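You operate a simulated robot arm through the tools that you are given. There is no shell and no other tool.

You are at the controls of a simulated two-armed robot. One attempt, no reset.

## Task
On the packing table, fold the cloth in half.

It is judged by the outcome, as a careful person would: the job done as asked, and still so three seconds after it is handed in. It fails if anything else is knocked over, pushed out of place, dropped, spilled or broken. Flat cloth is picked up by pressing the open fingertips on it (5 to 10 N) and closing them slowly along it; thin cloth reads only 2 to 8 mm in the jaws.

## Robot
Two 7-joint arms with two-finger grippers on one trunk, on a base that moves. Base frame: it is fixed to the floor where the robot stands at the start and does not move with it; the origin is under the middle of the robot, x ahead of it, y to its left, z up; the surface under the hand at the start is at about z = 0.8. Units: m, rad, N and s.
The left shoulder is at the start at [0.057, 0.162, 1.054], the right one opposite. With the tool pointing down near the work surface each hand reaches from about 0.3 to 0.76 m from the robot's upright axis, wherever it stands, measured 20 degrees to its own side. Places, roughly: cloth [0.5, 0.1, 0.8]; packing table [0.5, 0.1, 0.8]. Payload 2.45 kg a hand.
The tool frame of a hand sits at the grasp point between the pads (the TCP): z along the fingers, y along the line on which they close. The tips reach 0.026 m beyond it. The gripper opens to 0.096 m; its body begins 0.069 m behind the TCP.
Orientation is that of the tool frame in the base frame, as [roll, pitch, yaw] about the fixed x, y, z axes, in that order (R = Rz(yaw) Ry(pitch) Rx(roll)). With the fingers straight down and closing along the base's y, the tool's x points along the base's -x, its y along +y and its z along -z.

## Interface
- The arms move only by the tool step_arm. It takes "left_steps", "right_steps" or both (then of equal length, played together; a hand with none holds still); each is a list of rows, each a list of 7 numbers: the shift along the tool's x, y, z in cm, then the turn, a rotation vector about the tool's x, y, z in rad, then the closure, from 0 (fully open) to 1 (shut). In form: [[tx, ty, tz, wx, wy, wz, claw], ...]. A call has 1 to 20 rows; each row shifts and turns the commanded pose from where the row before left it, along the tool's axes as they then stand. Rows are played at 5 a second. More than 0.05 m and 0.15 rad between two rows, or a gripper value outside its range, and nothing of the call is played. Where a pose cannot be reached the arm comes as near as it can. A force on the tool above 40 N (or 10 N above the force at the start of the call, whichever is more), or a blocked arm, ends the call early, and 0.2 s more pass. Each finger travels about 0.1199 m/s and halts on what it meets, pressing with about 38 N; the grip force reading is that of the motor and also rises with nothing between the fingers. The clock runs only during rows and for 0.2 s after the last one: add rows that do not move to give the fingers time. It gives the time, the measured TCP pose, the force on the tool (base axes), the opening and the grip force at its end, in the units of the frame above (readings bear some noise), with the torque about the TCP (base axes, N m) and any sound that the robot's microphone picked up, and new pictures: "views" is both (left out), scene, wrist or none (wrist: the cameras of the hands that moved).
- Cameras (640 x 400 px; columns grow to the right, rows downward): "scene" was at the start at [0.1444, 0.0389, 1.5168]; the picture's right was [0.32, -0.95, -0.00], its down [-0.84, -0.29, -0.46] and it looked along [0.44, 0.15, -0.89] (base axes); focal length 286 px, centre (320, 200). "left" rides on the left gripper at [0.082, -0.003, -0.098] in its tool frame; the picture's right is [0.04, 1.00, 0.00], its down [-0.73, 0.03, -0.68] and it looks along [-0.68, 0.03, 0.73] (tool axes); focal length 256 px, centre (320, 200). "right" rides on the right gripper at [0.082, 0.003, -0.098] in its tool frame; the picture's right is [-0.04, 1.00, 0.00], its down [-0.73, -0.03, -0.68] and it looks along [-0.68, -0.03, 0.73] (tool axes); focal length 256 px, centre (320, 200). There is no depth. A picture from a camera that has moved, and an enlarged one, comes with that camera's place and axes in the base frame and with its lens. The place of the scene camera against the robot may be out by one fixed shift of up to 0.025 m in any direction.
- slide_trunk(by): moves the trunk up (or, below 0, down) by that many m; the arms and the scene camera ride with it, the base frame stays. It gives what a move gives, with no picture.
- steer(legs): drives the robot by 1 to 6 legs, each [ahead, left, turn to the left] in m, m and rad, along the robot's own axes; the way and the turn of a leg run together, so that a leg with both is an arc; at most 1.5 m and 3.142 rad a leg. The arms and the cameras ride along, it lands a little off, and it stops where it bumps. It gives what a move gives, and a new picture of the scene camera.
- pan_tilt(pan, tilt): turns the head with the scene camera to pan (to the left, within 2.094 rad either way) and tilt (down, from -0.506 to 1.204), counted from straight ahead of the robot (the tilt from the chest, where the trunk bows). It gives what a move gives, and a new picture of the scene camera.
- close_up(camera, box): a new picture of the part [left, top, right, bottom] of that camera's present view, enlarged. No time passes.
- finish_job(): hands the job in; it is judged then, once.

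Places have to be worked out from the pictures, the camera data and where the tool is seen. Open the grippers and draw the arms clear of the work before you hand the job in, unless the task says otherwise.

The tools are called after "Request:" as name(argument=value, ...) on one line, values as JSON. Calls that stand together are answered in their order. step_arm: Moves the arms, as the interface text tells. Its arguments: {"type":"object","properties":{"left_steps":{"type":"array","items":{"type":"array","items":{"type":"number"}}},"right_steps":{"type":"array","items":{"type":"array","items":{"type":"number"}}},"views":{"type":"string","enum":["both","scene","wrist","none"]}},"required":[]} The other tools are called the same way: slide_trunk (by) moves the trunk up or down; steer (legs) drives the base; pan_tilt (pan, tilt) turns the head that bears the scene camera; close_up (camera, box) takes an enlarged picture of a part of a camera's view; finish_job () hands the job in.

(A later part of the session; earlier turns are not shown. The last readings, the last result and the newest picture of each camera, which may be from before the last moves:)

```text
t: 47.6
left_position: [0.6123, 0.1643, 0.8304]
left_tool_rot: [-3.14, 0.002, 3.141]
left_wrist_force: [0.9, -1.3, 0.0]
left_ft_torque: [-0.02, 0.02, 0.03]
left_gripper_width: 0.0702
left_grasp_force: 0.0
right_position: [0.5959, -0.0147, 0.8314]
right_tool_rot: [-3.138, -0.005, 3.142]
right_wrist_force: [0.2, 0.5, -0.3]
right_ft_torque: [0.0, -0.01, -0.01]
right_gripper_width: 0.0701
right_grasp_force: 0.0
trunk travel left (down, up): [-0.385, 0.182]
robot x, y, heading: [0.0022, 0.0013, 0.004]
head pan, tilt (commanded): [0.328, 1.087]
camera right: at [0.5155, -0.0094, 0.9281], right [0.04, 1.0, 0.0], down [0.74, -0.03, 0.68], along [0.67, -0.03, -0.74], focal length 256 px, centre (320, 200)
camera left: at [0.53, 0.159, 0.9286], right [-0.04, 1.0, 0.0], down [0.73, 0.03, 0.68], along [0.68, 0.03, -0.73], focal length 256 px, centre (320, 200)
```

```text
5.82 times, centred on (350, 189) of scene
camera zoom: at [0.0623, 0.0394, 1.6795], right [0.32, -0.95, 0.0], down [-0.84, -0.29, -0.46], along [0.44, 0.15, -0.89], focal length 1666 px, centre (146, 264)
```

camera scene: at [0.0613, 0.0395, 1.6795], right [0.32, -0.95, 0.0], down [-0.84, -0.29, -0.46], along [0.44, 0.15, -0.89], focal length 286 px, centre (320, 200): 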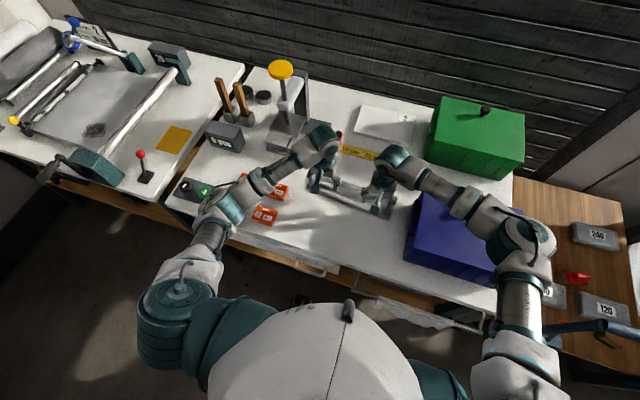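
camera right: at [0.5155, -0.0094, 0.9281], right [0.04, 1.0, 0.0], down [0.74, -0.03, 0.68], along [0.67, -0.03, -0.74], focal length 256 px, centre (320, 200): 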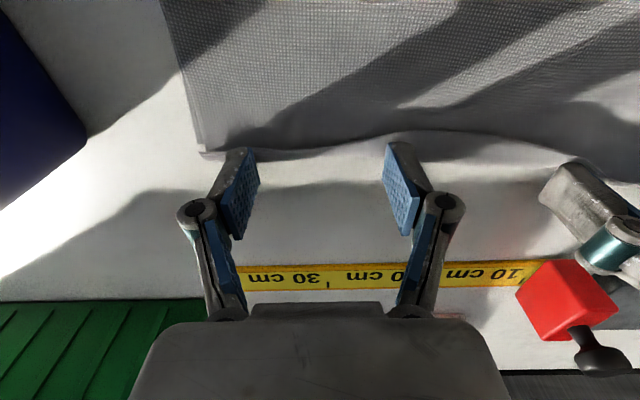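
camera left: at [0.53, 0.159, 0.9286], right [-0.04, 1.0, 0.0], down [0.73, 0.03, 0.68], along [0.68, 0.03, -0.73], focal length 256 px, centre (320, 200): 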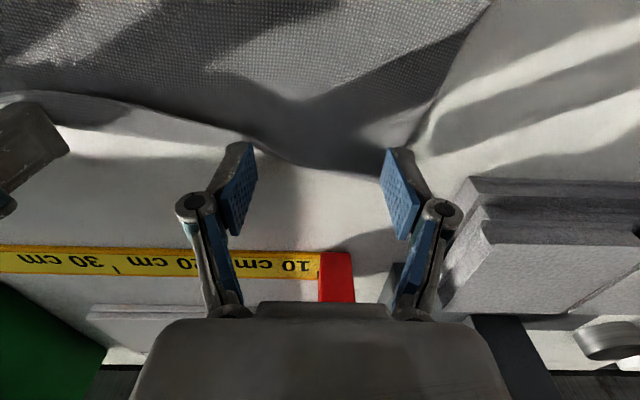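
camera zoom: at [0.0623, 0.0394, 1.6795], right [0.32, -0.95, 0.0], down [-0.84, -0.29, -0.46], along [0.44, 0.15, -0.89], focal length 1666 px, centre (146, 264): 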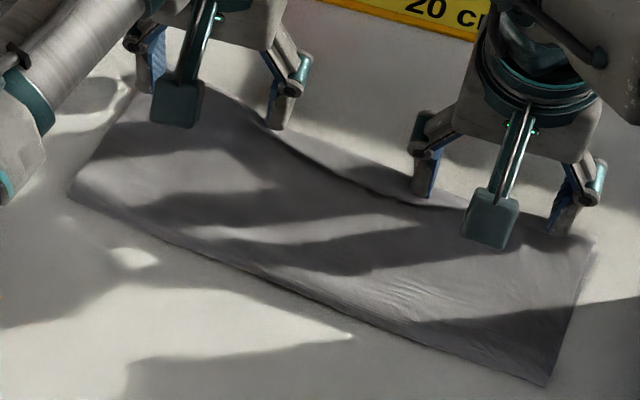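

The hem is nearly flat at both hands. I'll give one more small push and then lift straight up to see the result.

Request:
step_arm(right_steps=[[-0.3, 0, 0, 0, 0, 0, 0.27], [-0.3, 0, 0, 0, 0, 0, 0.27], [-0.2, 0, 0, 0, 0, 0, 0.27], [0, 0, -0.5, 0, 0, 0, 0.27], [0, 0, -1.5, 0, 0, 0, 0.27], [0, 0, -3, 0, 0, 0, 0.27], [0, 0, -4, 0, 0, 0, 0.27], [0, 0, -4, 0, 0, 0, 0.27], [0, 0, 0, 0, 0, 0, 0.27]], left_steps=[[-0.2, 0, 0, 0, 0, 0, 0.27], [-0.2, 0, 0, 0, 0, 0, 0.27], [0, 0, 0, 0, 0, 0, 0.27], [0, 0, -0.5, 0, 0, 0, 0.27], [0, 0, -1.5, 0, 0, 0, 0.27], [0, 0, -3, 0, 0, 0, 0.27], [0, 0, -4, 0, 0, 0, 0.27], [0, 0, -4, 0, 0, 0, 0.27], [0, 0, 0, 0, 0, 0, 0.27]], views="both")

Request:
close_up(camera="scene", box=[295, 155, 405, 223])

Request:
close_up(camera="right", box=[140, 0, 640, 240])

Request:
close_up(camera="left", box=[0, 0, 500, 240])

```text
t: 49.6
left_position: [0.6141, 0.1649, 0.961]
left_tool_rot: [3.141, 0.001, 3.141]
left_wrist_force: [0.1, -0.3, 0.7]
left_ft_torque: [-0.02, 0.0, -0.01]
left_gripper_width: 0.0702
left_grasp_force: 0.0
right_position: [0.6049, -0.0137, 0.9611]
right_tool_rot: [-3.141, -0.005, 3.141]
right_wrist_force: [-0.7, 0.1, 0.5]
right_ft_torque: [0.0, 0.0, 0.02]
right_gripper_width: 0.07
right_grasp_force: 0.1
trunk travel left (down, up): [-0.385, 0.182]
robot x, y, heading: [0.0038, 0.0007, -0.003]
head pan, tilt (commanded): [0.328, 1.087]
camera scene: at [0.0633, 0.0391, 1.6794], right [0.32, -0.95, 0.0], down [-0.84, -0.29, -0.46], along [0.44, 0.15, -0.89], focal length 286 px, centre (320, 200)
camera right: at [0.525, -0.0092, 1.0591], right [0.04, 1.0, 0.0], down [0.74, -0.03, 0.67], along [0.67, -0.03, -0.74], focal length 256 px, centre (320, 200)
camera left: at [0.5321, 0.1597, 1.0578], right [-0.04, 1.0, 0.0], down [0.73, 0.03, 0.68], along [0.68, 0.03, -0.73], focal length 256 px, centre (320, 200)
```

scene: 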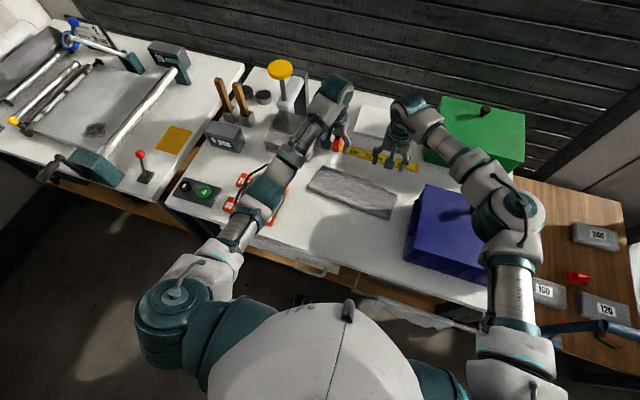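
right: 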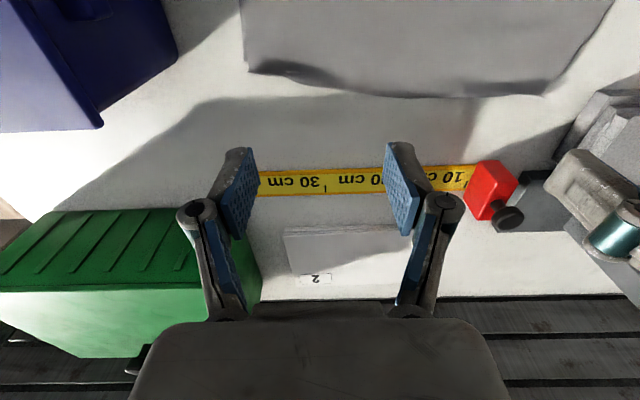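
left: 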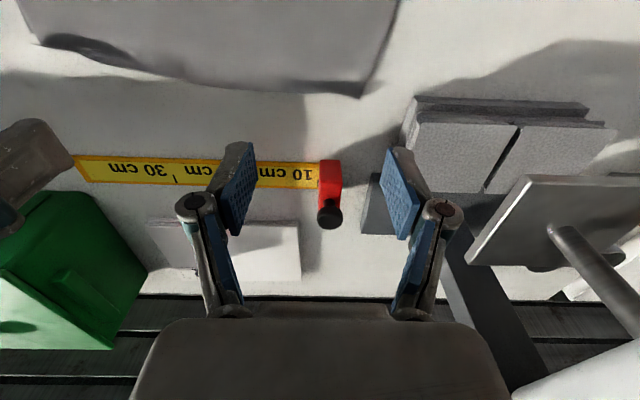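

```text
5.82 times, centred on (350, 189) of scene
camera zoom: at [0.0633, 0.0391, 1.6794], right [0.32, -0.95, 0.0], down [-0.84, -0.29, -0.46], along [0.44, 0.15, -0.89], focal length 1666 px, centre (146, 264)
```

zoom: 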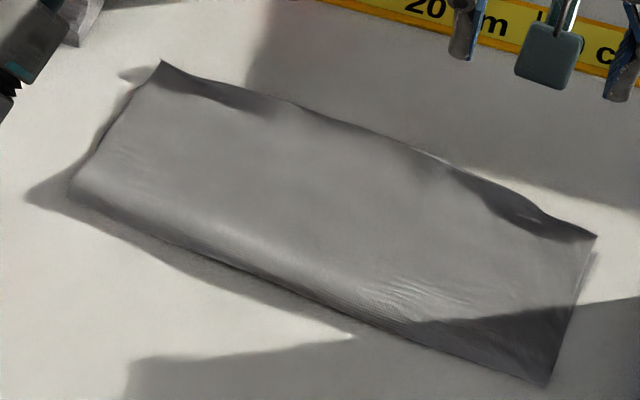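

```text
1.28 times, centred on (390, 120) of right
camera zoom: at [0.525, -0.0092, 1.0591], right [0.04, 1.0, 0.0], down [0.74, -0.03, 0.67], along [0.67, -0.03, -0.74], focal length 328 px, centre (230, 302)
```

zoom: 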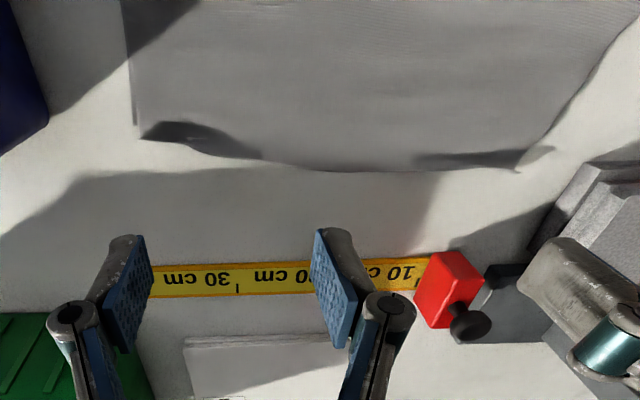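

```text
1.28 times, centred on (250, 120) of left
camera zoom: at [0.5321, 0.1597, 1.0578], right [-0.04, 1.0, 0.0], down [0.73, 0.03, 0.68], along [0.68, 0.03, -0.73], focal length 328 px, centre (410, 302)
```

zoom: 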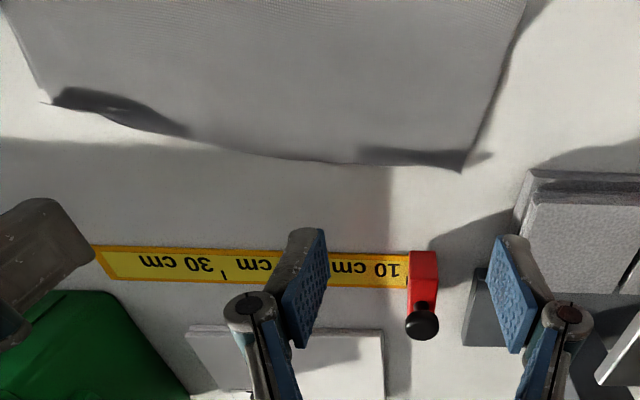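

The hem has rolled flat and the cloth is now folded with the top layer lying over the bottom. The top edge overshoots the bottom's far edge by about 1 cm on the right and about 2–2.5 cm at the middle and left, and the fold is still a raised loop. I'll press lightly near the fold with all four fingertips and draw the top layer back toward me.

Request:
step_arm(right_steps=[[3, 0, 0, 0, 0, 0, 0.27], [3, 0, 0, 0, 0, 0, 0.27], [3, 0, 0, 0, 0, 0, 0.27], [0, 0, 3.5, 0, 0, 0, 0.27], [0, 0, 3.5, 0, 0, 0, 0.27], [0, 0, 3.2, 0, 0, 0, 0.27], [0, 0, 1.3, 0, 0, 0, 0.27], [0, 0, 0, 0, 0, 0, 0.27]], left_steps=[[2.6, 0, 0, 0, 0, 0, 0.27], [2.6, 0, 0, 0, 0, 0, 0.27], [2.7, 0, 0, 0, 0, 0, 0.27], [0, 0, 3.5, 0, 0, 0, 0.27], [0, 0, 3.5, 0, 0, 0, 0.27], [0, 0, 3.2, 0, 0, 0, 0.27], [0, 0, 0.8, 0, 0, 0, 0.27], [0, 0, 0, 0, 0, 0, 0.27]], views="wrist")

Request:
close_up(camera="left", box=[120, 60, 480, 285])

Request:
close_up(camera="right", box=[160, 60, 520, 285])

```text
t: 51.4
left_position: [0.5355, 0.1648, 0.8507]
left_tool_rot: [-3.141, 0.002, 3.141]
left_wrist_force: [-0.1, -0.3, 0.6]
left_ft_torque: [0.02, 0.01, -0.01]
left_gripper_width: 0.0699
left_grasp_force: 0.0
right_position: [0.5131, -0.0132, 0.8457]
right_tool_rot: [3.141, -0.003, 3.141]
right_wrist_force: [-0.7, -0.1, -0.5]
right_ft_torque: [0.01, -0.03, -0.03]
right_gripper_width: 0.0699
right_grasp_force: 0.0
trunk travel left (down, up): [-0.385, 0.182]
robot x, y, heading: [-0.0035, 0.0027, 0.004]
head pan, tilt (commanded): [0.328, 1.087]
camera right: at [0.4324, -0.0086, 0.9439], right [0.04, 1.0, 0.0], down [0.74, -0.03, 0.68], along [0.68, -0.03, -0.74], focal length 256 px, centre (320, 200)
camera left: at [0.453, 0.1587, 0.9481], right [-0.04, 1.0, 0.0], down [0.73, 0.03, 0.68], along [0.68, 0.03, -0.73], focal length 256 px, centre (320, 200)
```

right: 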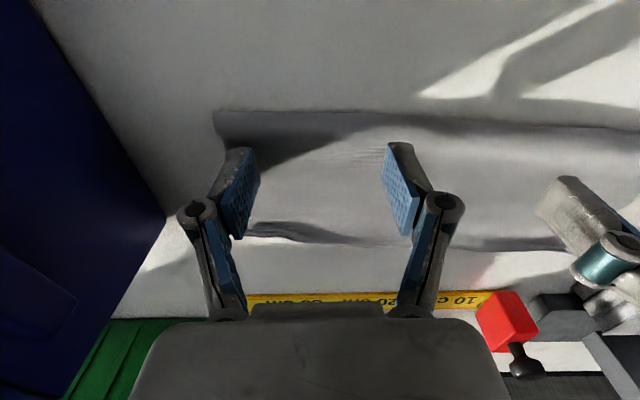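
left: 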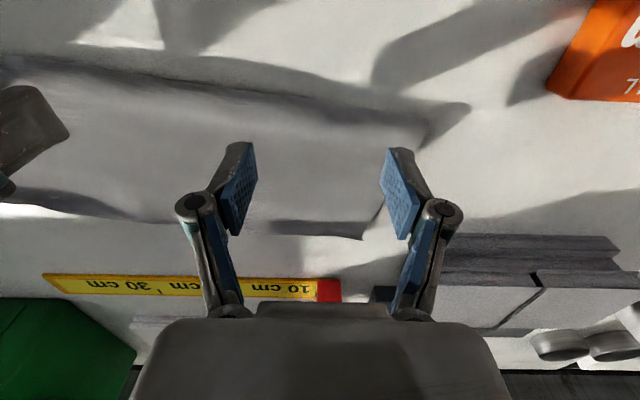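

```text
1.78 times, centred on (300, 172) of left
camera zoom: at [0.453, 0.1587, 0.9481], right [-0.04, 1.0, 0.0], down [0.73, 0.03, 0.68], along [0.68, 0.03, -0.73], focal length 455 px, centre (356, 249)
```

zoom: 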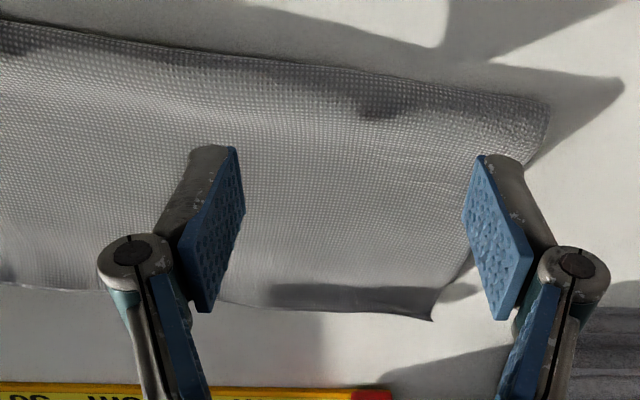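

```text
1.78 times, centred on (340, 172) of right
camera zoom: at [0.4324, -0.0086, 0.9439], right [0.04, 1.0, 0.0], down [0.74, -0.03, 0.68], along [0.68, -0.03, -0.74], focal length 455 px, centre (284, 249)
```

zoom: 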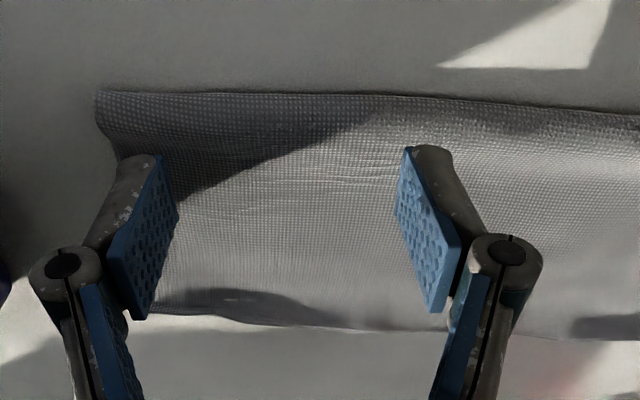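

The fingertips are above the top layer near the fold. I'll lower until I feel a light contact.

Request:
step_arm(right_steps=[[0, 0, 0.6, 0, 0, 0, 0.27], [0, 0, 0.5, 0, 0, 0, 0.27], [0, 0, 0.2, 0, 0, 0, 0.27], [0, 0, 0.1, 0, 0, 0, 0.27], [0, 0, 0, 0, 0, 0, 0.27]], left_steps=[[0, 0, 0.8, 0, 0, 0, 0.27], [0, 0, 0.6, 0, 0, 0, 0.27], [0, 0, 0.3, 0, 0, 0, 0.27], [0, 0, 0.2, 0, 0, 0, 0.27], [0, 0, 0, 0, 0, 0, 0.27]], views="none")

```text
t: 52.6
left_position: [0.5362, 0.1636, 0.832]
left_tool_rot: [3.141, 0.001, -3.141]
left_wrist_force: [0.6, 0.3, -0.9]
left_ft_torque: [0.03, -0.01, 0.05]
left_gripper_width: 0.0698
left_grasp_force: 0.0
right_position: [0.5131, -0.014, 0.8315]
right_tool_rot: [-3.139, -0.004, -3.141]
right_wrist_force: [-0.2, -0.9, 0.4]
right_ft_torque: [0.0, -0.01, -0.01]
right_gripper_width: 0.0702
right_grasp_force: 0.0
trunk travel left (down, up): [-0.385, 0.182]
robot x, y, heading: [0.0005, -0.0003, -0.003]
head pan, tilt (commanded): [0.328, 1.087]
```

There's no contact yet with the tips at about z=0.806, so I'll go down in 1 mm steps.

Request:
step_arm(right_steps=[[0, 0, 0.1, 0, 0, 0, 0.27], [0, 0, 0.1, 0, 0, 0, 0.27], [0, 0, 0, 0, 0, 0, 0.27]], left_steps=[[0, 0, 0.1, 0, 0, 0, 0.27], [0, 0, 0.1, 0, 0, 0, 0.27], [0, 0, 0, 0, 0, 0, 0.27]], views="wrist")

```text
t: 53.4
left_position: [0.5364, 0.1646, 0.8299]
left_tool_rot: [-3.139, -0.001, 3.141]
left_wrist_force: [-0.4, -0.2, 0.3]
left_ft_torque: [0.02, 0.0, -0.02]
left_gripper_width: 0.0699
left_grasp_force: 0.3
right_position: [0.5146, -0.0145, 0.8298]
right_tool_rot: [-3.139, -0.005, -3.141]
right_wrist_force: [-0.9, -0.8, -0.4]
right_ft_torque: [-0.04, -0.04, -0.01]
right_gripper_width: 0.0699
right_grasp_force: 0.1
trunk travel left (down, up): [-0.385, 0.182]
robot x, y, heading: [0.0024, -0.0015, 0.0]
head pan, tilt (commanded): [0.328, 1.087]
camera right: at [0.4337, -0.0095, 0.9278], right [0.04, 1.0, 0.0], down [0.74, -0.03, 0.68], along [0.68, -0.03, -0.74], focal length 256 px, centre (320, 200)
camera left: at [0.4541, 0.1592, 0.9276], right [-0.04, 1.0, 0.0], down [0.73, 0.03, 0.68], along [0.68, 0.03, -0.73], focal length 256 px, centre (320, 200)
```

right: 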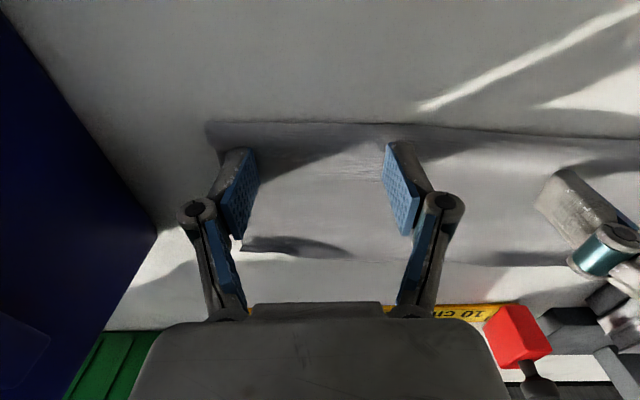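
left: 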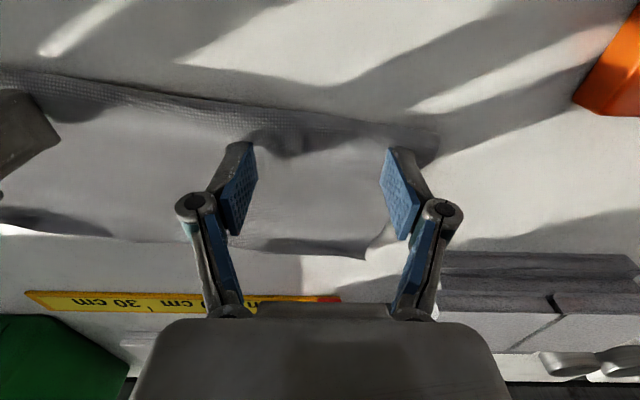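

Still only noise on the force reading, so I'll lower one more millimetre and a half.

Request:
step_arm(right_steps=[[0, 0, 0.08, 0, 0, 0, 0.27], [0, 0, 0.07, 0, 0, 0, 0.27], [0, 0, 0, 0, 0, 0, 0.27]], left_steps=[[0, 0, 0.08, 0, 0, 0, 0.27], [0, 0, 0.07, 0, 0, 0, 0.27], [0, 0, 0, 0, 0, 0, 0.27]], views="none")

```text
t: 54.2
left_position: [0.5359, 0.1652, 0.828]
left_tool_rot: [3.14, 0.001, 3.14]
left_wrist_force: [0.1, -0.7, 0.3]
left_ft_torque: [0.03, 0.04, 0.0]
left_gripper_width: 0.07
left_grasp_force: 0.1
right_position: [0.5137, -0.0133, 0.8301]
right_tool_rot: [-3.14, -0.004, -3.141]
right_wrist_force: [-0.6, 0.8, -0.2]
right_ft_torque: [0.01, -0.02, 0.0]
right_gripper_width: 0.0702
right_grasp_force: 0.1
trunk travel left (down, up): [-0.385, 0.182]
robot x, y, heading: [0.0008, 0.0018, -0.002]
head pan, tilt (commanded): [0.328, 1.087]
```

Request:
step_arm(right_steps=[[0, 0, 0.1, 0, 0, 0, 0.27], [0, 0, 0, 0, 0, 0, 0.27]], left_steps=[[0, 0, 0.07, 0, 0, 0, 0.27], [0, 0, 0, 0, 0, 0, 0.27]], views="none")

```text
t: 54.8
left_position: [0.5377, 0.1639, 0.8286]
left_tool_rot: [3.141, 0.0, -3.141]
left_wrist_force: [0.2, 0.6, -0.5]
left_ft_torque: [0.0, -0.02, 0.03]
left_gripper_width: 0.0699
left_grasp_force: 0.0
right_position: [0.5128, -0.014, 0.8274]
right_tool_rot: [-3.14, -0.005, -3.14]
right_wrist_force: [0.5, -0.2, 0.5]
right_ft_torque: [-0.02, 0.02, -0.02]
right_gripper_width: 0.0701
right_grasp_force: 0.0
trunk travel left (down, up): [-0.385, 0.182]
robot x, y, heading: [0.0031, -0.0017, -0.006]
head pan, tilt (commanded): [0.328, 1.087]
```

The force readings still show no load, with the tips nominally at about z=0.8015. The fingertips may sit a little higher at this wide opening, so I'll keep feeling down a millimetre at a time.

Request:
step_arm(right_steps=[[0, 0, 0.1, 0, 0, 0, 0.27], [0, 0, 0, 0, 0, 0, 0.27]], left_steps=[[0, 0, 0.1, 0, 0, 0, 0.27], [0, 0, 0, 0, 0, 0, 0.27]], views="none")

```text
t: 55.4
left_position: [0.5362, 0.1637, 0.8263]
left_tool_rot: [-3.14, 0.001, -3.14]
left_wrist_force: [0.2, 0.8, -0.5]
left_ft_torque: [0.0, -0.02, 0.0]
left_gripper_width: 0.07
left_grasp_force: 0.0
right_position: [0.5141, -0.0143, 0.826]
right_tool_rot: [-3.14, -0.007, 3.14]
right_wrist_force: [0.4, -0.7, -0.1]
right_ft_torque: [0.03, 0.01, -0.01]
right_gripper_width: 0.0702
right_grasp_force: 0.1
trunk travel left (down, up): [-0.385, 0.182]
robot x, y, heading: [-0.0017, 0.0041, -0.001]
head pan, tilt (commanded): [0.328, 1.087]
```

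Request:
close_up(camera="left", box=[160, 80, 480, 280])

Request:
close_up(camera="right", box=[160, 80, 480, 280])

Request:
close_up(camera="scene", box=[295, 155, 405, 223])

```text
2.00 times, centred on (320, 180) of left
camera zoom: at [0.4539, 0.1592, 0.9242], right [-0.04, 1.0, 0.0], down [0.73, 0.03, 0.68], along [0.68, 0.03, -0.73], focal length 512 px, centre (320, 240)
```

zoom: 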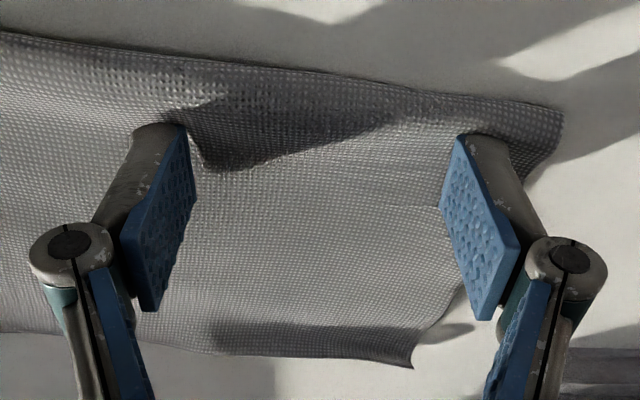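

```text
2.00 times, centred on (320, 180) of right
camera zoom: at [0.4335, -0.0098, 0.9246], right [0.04, 1.0, 0.0], down [0.74, -0.03, 0.68], along [0.68, -0.03, -0.74], focal length 512 px, centre (320, 240)
```

zoom: 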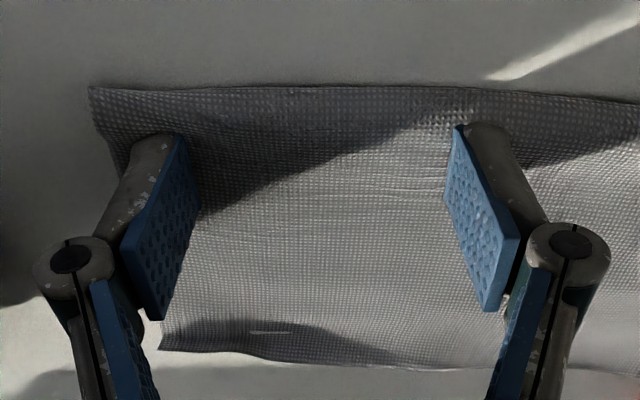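

```text
5.82 times, centred on (350, 189) of scene
camera zoom: at [0.0616, 0.0393, 1.6795], right [0.32, -0.95, 0.0], down [-0.84, -0.29, -0.46], along [0.44, 0.15, -0.89], focal length 1666 px, centre (146, 264)
```

zoom: 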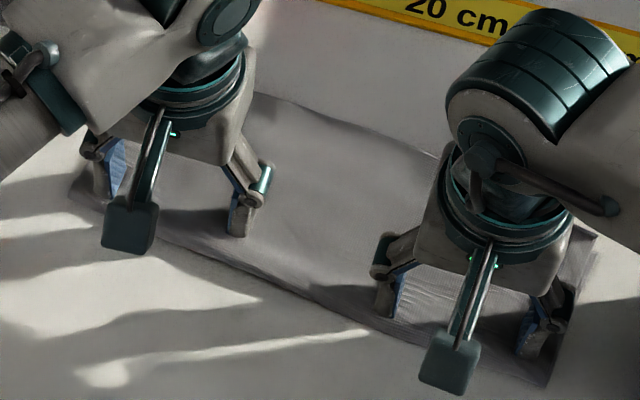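

The left inner finger is dimpling the cloth, so I'm very close. I'll lower another 2 mm in small rows.

Request:
step_arm(right_steps=[[0, 0, 0.1, 0, 0, 0, 0.27], [0, 0, 0.1, 0, 0, 0, 0.27], [0, 0, 0, 0, 0, 0, 0.27]], left_steps=[[0, 0, 0.1, 0, 0, 0, 0.27], [0, 0, 0.1, 0, 0, 0, 0.27], [0, 0, 0, 0, 0, 0, 0.27]], views="none")

```text
t: 56.2
left_position: [0.5352, 0.1658, 0.8242]
left_tool_rot: [-3.142, 0.0, 3.14]
left_wrist_force: [-0.1, 0.0, -0.3]
left_ft_torque: [-0.01, -0.01, -0.01]
left_gripper_width: 0.0699
left_grasp_force: 0.0
right_position: [0.5142, -0.0153, 0.8245]
right_tool_rot: [-3.137, -0.005, 3.141]
right_wrist_force: [0.5, 0.4, 0.5]
right_ft_torque: [0.0, 0.01, 0.01]
right_gripper_width: 0.0699
right_grasp_force: 0.1
trunk travel left (down, up): [-0.385, 0.182]
robot x, y, heading: [-0.0002, 0.0012, -0.004]
head pan, tilt (commanded): [0.328, 1.087]
```

Request:
step_arm(right_steps=[[0, 0, 0.1, 0, 0, 0, 0.27], [0, 0, 0.1, 0, 0, 0, 0.27], [0, 0, 0, 0, 0, 0, 0.27]], left_steps=[[0, 0, 0.1, 0, 0, 0, 0.27], [0, 0, 0.1, 0, 0, 0, 0.27], [0, 0, 0, 0, 0, 0, 0.27]], views="none")

```text
t: 57.0
left_position: [0.5357, 0.1648, 0.8221]
left_tool_rot: [-3.14, -0.001, 3.141]
left_wrist_force: [0.6, 0.5, -0.2]
left_ft_torque: [0.01, -0.02, 0.02]
left_gripper_width: 0.07
left_grasp_force: 0.1
right_position: [0.5147, -0.0156, 0.8213]
right_tool_rot: [-3.138, -0.003, -3.141]
right_wrist_force: [-0.6, -0.9, 0.5]
right_ft_torque: [0.01, 0.01, -0.01]
right_gripper_width: 0.07
right_grasp_force: 0.1
trunk travel left (down, up): [-0.385, 0.182]
robot x, y, heading: [-0.002, -0.0, -0.002]
head pan, tilt (commanded): [0.328, 1.087]
```

Request:
step_arm(right_steps=[[0, 0, 0.1, 0, 0, 0, 0.27], [0, 0, 0.1, 0, 0, 0, 0.27], [0, 0, 0, 0, 0, 0, 0.27]], left_steps=[[0, 0, 0.1, 0, 0, 0, 0.27], [0, 0, 0.1, 0, 0, 0, 0.27], [0, 0, 0, 0, 0, 0, 0.27]], views="wrist")

Request:
close_up(camera="left", box=[160, 80, 480, 280])

```text
t: 57.8
left_position: [0.5356, 0.1638, 0.8222]
left_tool_rot: [-3.141, 0.002, 3.141]
left_wrist_force: [-0.8, -1.0, 2.4]
left_ft_torque: [0.04, 0.02, 0.01]
left_gripper_width: 0.0704
left_grasp_force: 0.4
right_position: [0.5146, -0.0143, 0.8216]
right_tool_rot: [3.142, -0.004, 3.141]
right_wrist_force: [-0.2, -0.2, 3.8]
right_ft_torque: [-0.01, -0.04, -0.01]
right_gripper_width: 0.0712
right_grasp_force: 0.6
trunk travel left (down, up): [-0.385, 0.182]
robot x, y, heading: [-0.0001, 0.0011, 0.004]
head pan, tilt (commanded): [0.328, 1.087]
camera right: at [0.4337, -0.0095, 0.919], right [0.04, 1.0, 0.0], down [0.74, -0.03, 0.68], along [0.68, -0.03, -0.74], focal length 256 px, centre (320, 200)
camera left: at [0.4535, 0.1589, 0.9192], right [-0.04, 1.0, 0.0], down [0.73, 0.03, 0.68], along [0.68, 0.03, -0.73], focal length 256 px, centre (320, 200)
```

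right: 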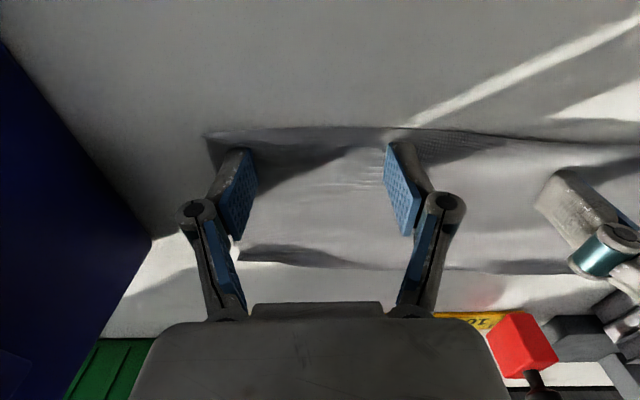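
left: 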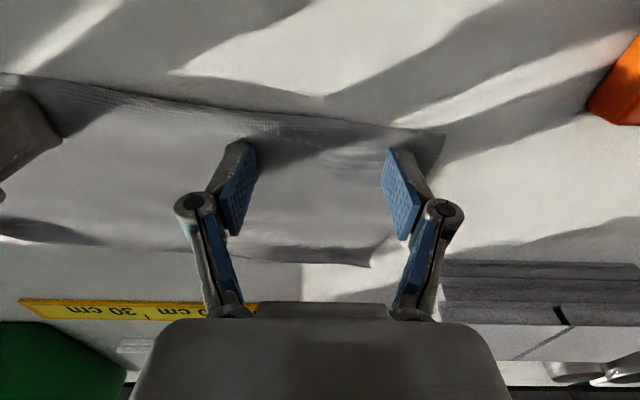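

```text
2.00 times, centred on (320, 180) of left
camera zoom: at [0.4535, 0.1589, 0.9192], right [-0.04, 1.0, 0.0], down [0.73, 0.03, 0.68], along [0.68, 0.03, -0.73], focal length 512 px, centre (320, 240)
```

zoom: 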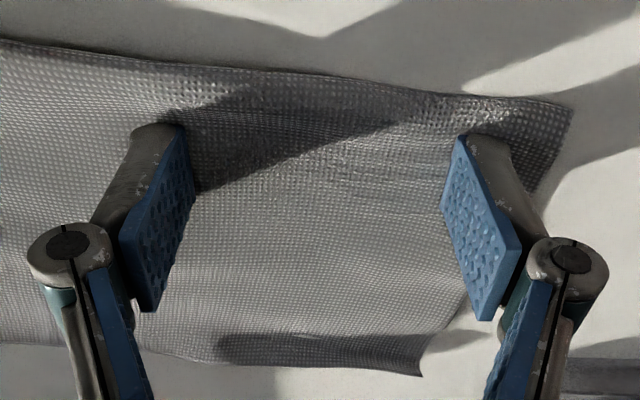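

I have light contact now: 2.4 N on the left and 3.8 N on the right. I'll drag the top layer back toward me, 1.5 cm on the left and 1 cm on the right, and see if it slides over the bottom layer.

Request:
step_arm(right_steps=[[0.2, 0, 0, 0, 0, 0, 0.27], [0.2, 0, 0, 0, 0, 0, 0.27], [0.2, 0, 0, 0, 0, 0, 0.27], [0.2, 0, 0, 0, 0, 0, 0.27], [0.2, 0, 0, 0, 0, 0, 0.27], [0, 0, 0, 0, 0, 0, 0.27]], left_steps=[[0.3, 0, 0, 0, 0, 0, 0.27], [0.3, 0, 0, 0, 0, 0, 0.27], [0.3, 0, 0, 0, 0, 0, 0.27], [0.3, 0, 0, 0, 0, 0, 0.27], [0.3, 0, 0, 0, 0, 0, 0.27], [0, 0, 0, 0, 0, 0, 0.27]], views="wrist")

Request:
close_up(camera="left", box=[100, 60, 500, 310])

Request:
close_up(camera="right", box=[140, 60, 540, 310])

Request:
close_up(camera="scene", box=[295, 155, 405, 223])

```text
t: 59.2
left_position: [0.5208, 0.1647, 0.8205]
left_tool_rot: [-3.141, 0.001, -3.14]
left_wrist_force: [0.7, 0.5, 6.9]
left_ft_torque: [-0.02, 0.02, -0.04]
left_gripper_width: 0.0716
left_grasp_force: 0.8
right_position: [0.5025, -0.0148, 0.8227]
right_tool_rot: [3.141, -0.002, -3.141]
right_wrist_force: [0.6, 0.6, 0.7]
right_ft_torque: [0.04, -0.02, 0.03]
right_gripper_width: 0.0704
right_grasp_force: 0.2
trunk travel left (down, up): [-0.385, 0.182]
robot x, y, heading: [-0.0029, -0.0026, -0.0]
head pan, tilt (commanded): [0.328, 1.087]
camera right: at [0.4229, -0.0101, 0.9194], right [0.04, 1.0, 0.0], down [0.74, -0.03, 0.68], along [0.68, -0.03, -0.74], focal length 256 px, centre (320, 200)
camera left: at [0.438, 0.1592, 0.9188], right [-0.04, 1.0, 0.0], down [0.73, 0.03, 0.68], along [0.68, 0.03, -0.73], focal length 256 px, centre (320, 200)
```

right: 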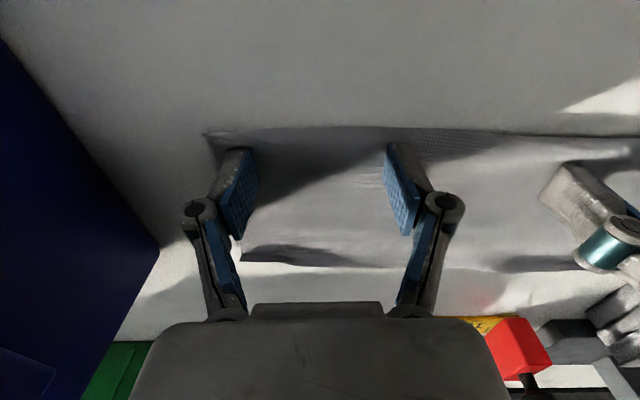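
left: 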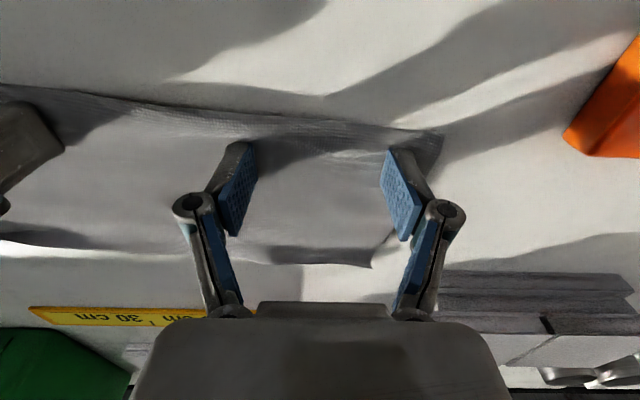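

```text
1.60 times, centred on (300, 185) of left
camera zoom: at [0.438, 0.1592, 0.9188], right [-0.04, 1.0, 0.0], down [0.73, 0.03, 0.68], along [0.68, 0.03, -0.73], focal length 410 px, centre (352, 224)
```

zoom: 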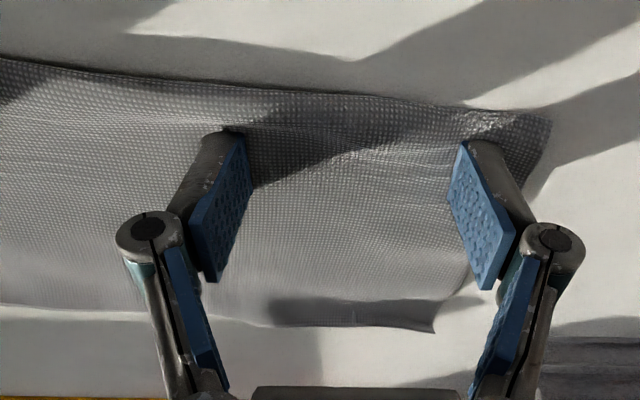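

```text
1.60 times, centred on (340, 185) of right
camera zoom: at [0.4229, -0.0101, 0.9194], right [0.04, 1.0, 0.0], down [0.74, -0.03, 0.68], along [0.68, -0.03, -0.74], focal length 410 px, centre (288, 224)
```

zoom: 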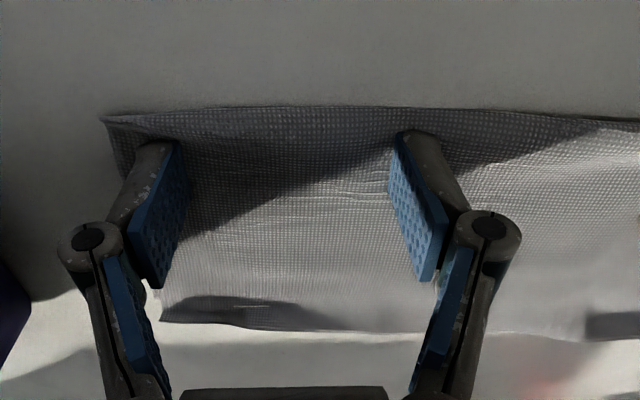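

```text
5.82 times, centred on (350, 189) of scene
camera zoom: at [0.0597, 0.0387, 1.6796], right [0.32, -0.95, 0.0], down [-0.84, -0.29, -0.46], along [0.44, 0.15, -0.89], focal length 1666 px, centre (146, 264)
```

zoom: 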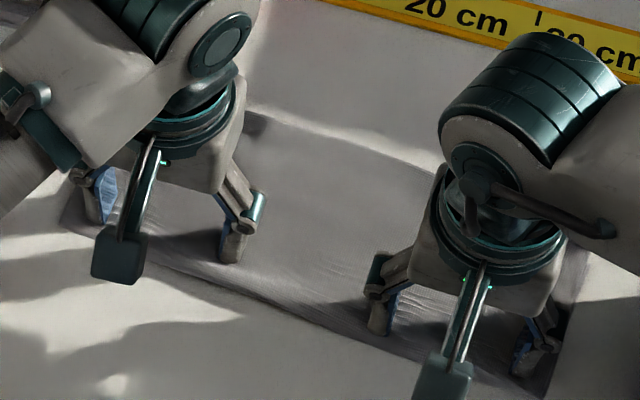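

Something moved, but I can't tell which layer from here. I'll lift both hands straight up and back to re-measure the edges.

Request:
step_arm(right_steps=[[0, 0, -1, 0, 0, 0, 0.27], [0, 0, -3, 0, 0, 0, 0.27], [0, 0, -4, 0, 0, 0, 0.27], [3, 0, -4, 0, 0, 0, 0.27], [4, 0, 0, 0, 0, 0, 0.27], [0, 0, 0, 0, 0, 0, 0.27]], left_steps=[[0, 0, -1, 0, 0, 0, 0.27], [0, 0, -3, 0, 0, 0, 0.27], [0, 0, -4, 0, 0, 0, 0.27], [3, 0, -4, 0, 0, 0, 0.27], [4, 0, 0, 0, 0, 0, 0.27], [0, 0, 0, 0, 0, 0, 0.27]], views="both")

Request:
close_up(camera="scene", box=[295, 155, 405, 223])

Request:
close_up(camera="right", box=[200, 60, 640, 300])

Request:
close_up(camera="left", box=[0, 60, 440, 300])

```text
t: 60.6
left_position: [0.4503, 0.1651, 0.9425]
left_tool_rot: [3.141, -0.001, 3.141]
left_wrist_force: [-0.2, -0.7, 0.3]
left_ft_torque: [-0.01, -0.02, -0.01]
left_gripper_width: 0.0701
left_grasp_force: 0.0
right_position: [0.4332, -0.0178, 0.9411]
right_tool_rot: [-3.14, -0.007, -3.141]
right_wrist_force: [0.5, -0.3, -0.2]
right_ft_torque: [-0.01, 0.04, -0.02]
right_gripper_width: 0.07
right_grasp_force: 0.1
trunk travel left (down, up): [-0.385, 0.182]
robot x, y, heading: [0.0025, -0.0014, -0.002]
head pan, tilt (commanded): [0.328, 1.087]
camera scene: at [0.0628, 0.0398, 1.6794], right [0.32, -0.95, 0.0], down [-0.84, -0.29, -0.46], along [0.44, 0.15, -0.89], focal length 286 px, centre (320, 200)
camera right: at [0.354, -0.0131, 1.0389], right [0.04, 1.0, 0.0], down [0.74, -0.03, 0.67], along [0.67, -0.03, -0.74], focal length 256 px, centre (320, 200)
camera left: at [0.3689, 0.1597, 1.0406], right [-0.04, 1.0, 0.0], down [0.73, 0.03, 0.68], along [0.68, 0.03, -0.74], focal length 256 px, centre (320, 200)
```

scene: 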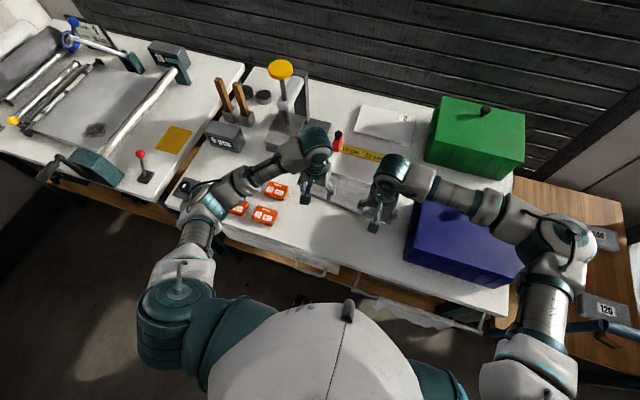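
right: 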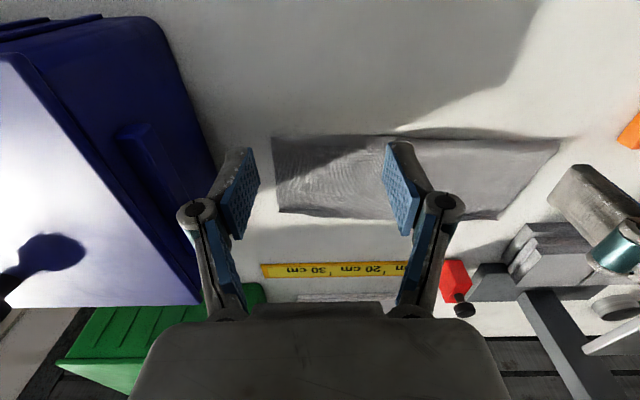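
left: 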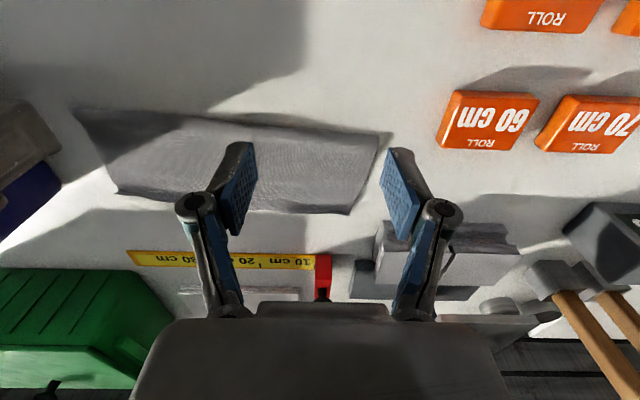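

```text
5.82 times, centred on (350, 189) of scene
camera zoom: at [0.0628, 0.0398, 1.6794], right [0.32, -0.95, 0.0], down [-0.84, -0.29, -0.46], along [0.44, 0.15, -0.89], focal length 1666 px, centre (146, 264)
```

zoom: 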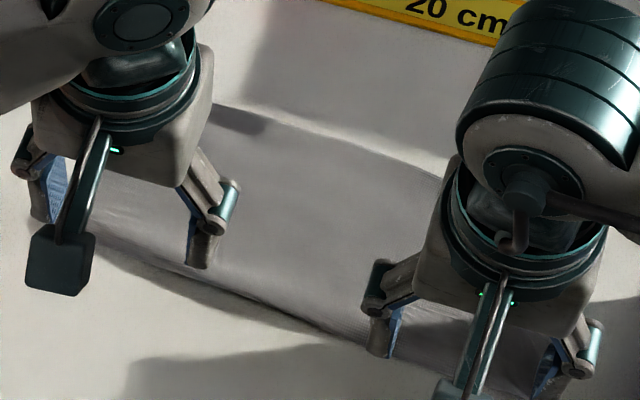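

```text
1.45 times, centred on (420, 180) of right
camera zoom: at [0.354, -0.0131, 1.0389], right [0.04, 1.0, 0.0], down [0.74, -0.03, 0.67], along [0.67, -0.03, -0.74], focal length 372 px, centre (174, 229)
```

zoom: 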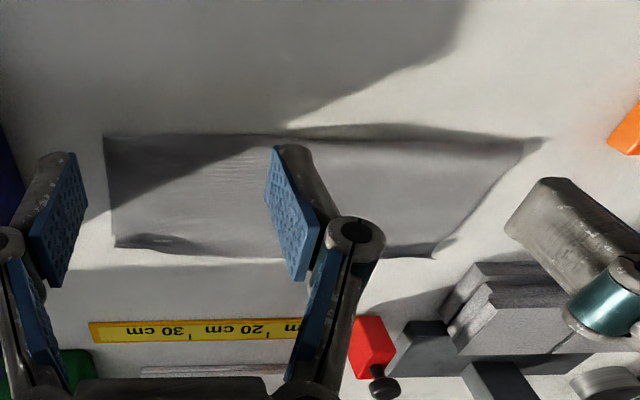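

```text
1.45 times, centred on (220, 180) of left
camera zoom: at [0.3689, 0.1597, 1.0406], right [-0.04, 1.0, 0.0], down [0.73, 0.03, 0.68], along [0.68, 0.03, -0.74], focal length 372 px, centre (466, 229)
```

zoom: 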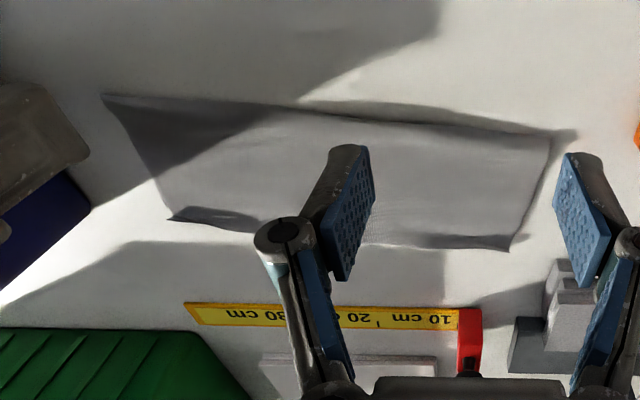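

The top layer came back and the fold flattened. The fold now runs near x≈0.48–0.49 and the top edge near x≈0.584–0.611. I'll move the hands aside for a clean, unobstructed look.

Request:
step_arm(right_steps=[[3, -2, -3, 0, 0, 0, 0.27], [3, -4, -2, 0, 0, 0, 0.27], [0, -4, -1, 0, 0, 0, 0.27], [0, -3, 0, 0, 0, 0, 0.27], [0, 0, 0, 0, 0, 0, 0.27]], left_steps=[[3, 2, -3, 0, 0, 0, 0.27], [3, 4, -2, 0, 0, 0, 0.27], [0, 4, -1, 0, 0, 0, 0.27], [0, 3, 0, 0, 0, 0, 0.27], [0, 0, 0, 0, 0, 0, 0.27]], views="both")

Request:
close_up(camera="scene", box=[295, 155, 405, 223])

Request:
close_up(camera="scene", box=[305, 165, 355, 200])

Request:
close_up(camera="scene", box=[345, 180, 405, 222])

```text
refused: row 2 steps farther than a row can; nothing moved
```

```text
5.82 times, centred on (350, 189) of scene
camera zoom: at [0.0628, 0.0398, 1.6794], right [0.32, -0.95, 0.0], down [-0.84, -0.29, -0.46], along [0.44, 0.15, -0.89], focal length 1666 px, centre (146, 264)
```

zoom: 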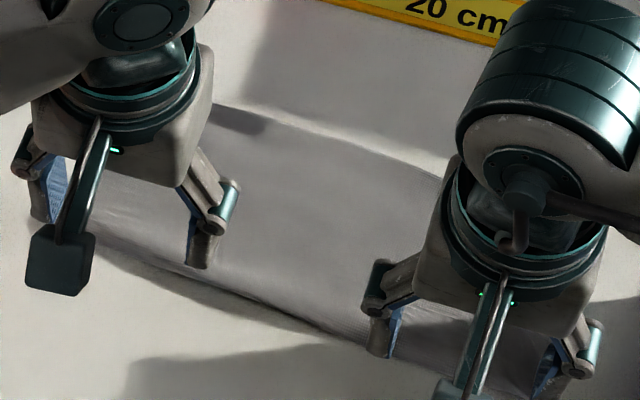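

```text
11.43 times, centred on (330, 182) of scene
camera zoom: at [0.0628, 0.0398, 1.6794], right [0.32, -0.95, 0.0], down [-0.84, -0.29, -0.46], along [0.44, 0.15, -0.89], focal length 3272 px, centre (206, 400)
```

zoom: 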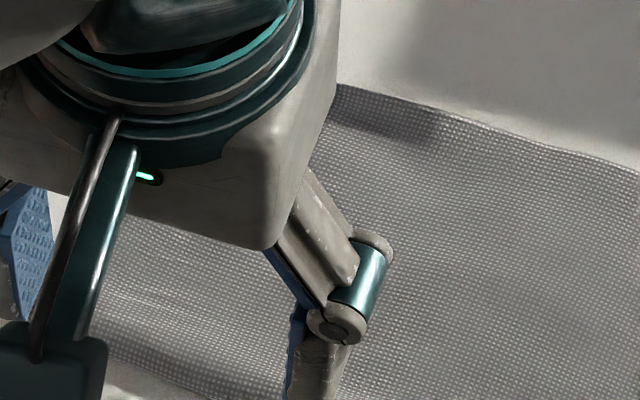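

```text
9.52 times, centred on (375, 201) of scene
camera zoom: at [0.0628, 0.0398, 1.6794], right [0.32, -0.95, 0.0], down [-0.84, -0.29, -0.46], along [0.44, 0.15, -0.89], focal length 2726 px, centre (-204, 190)
```

zoom: 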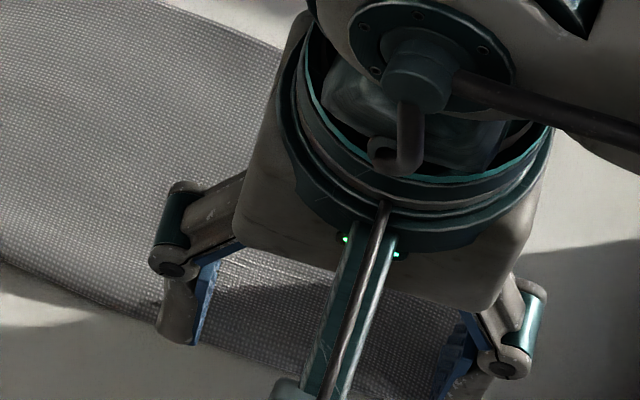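

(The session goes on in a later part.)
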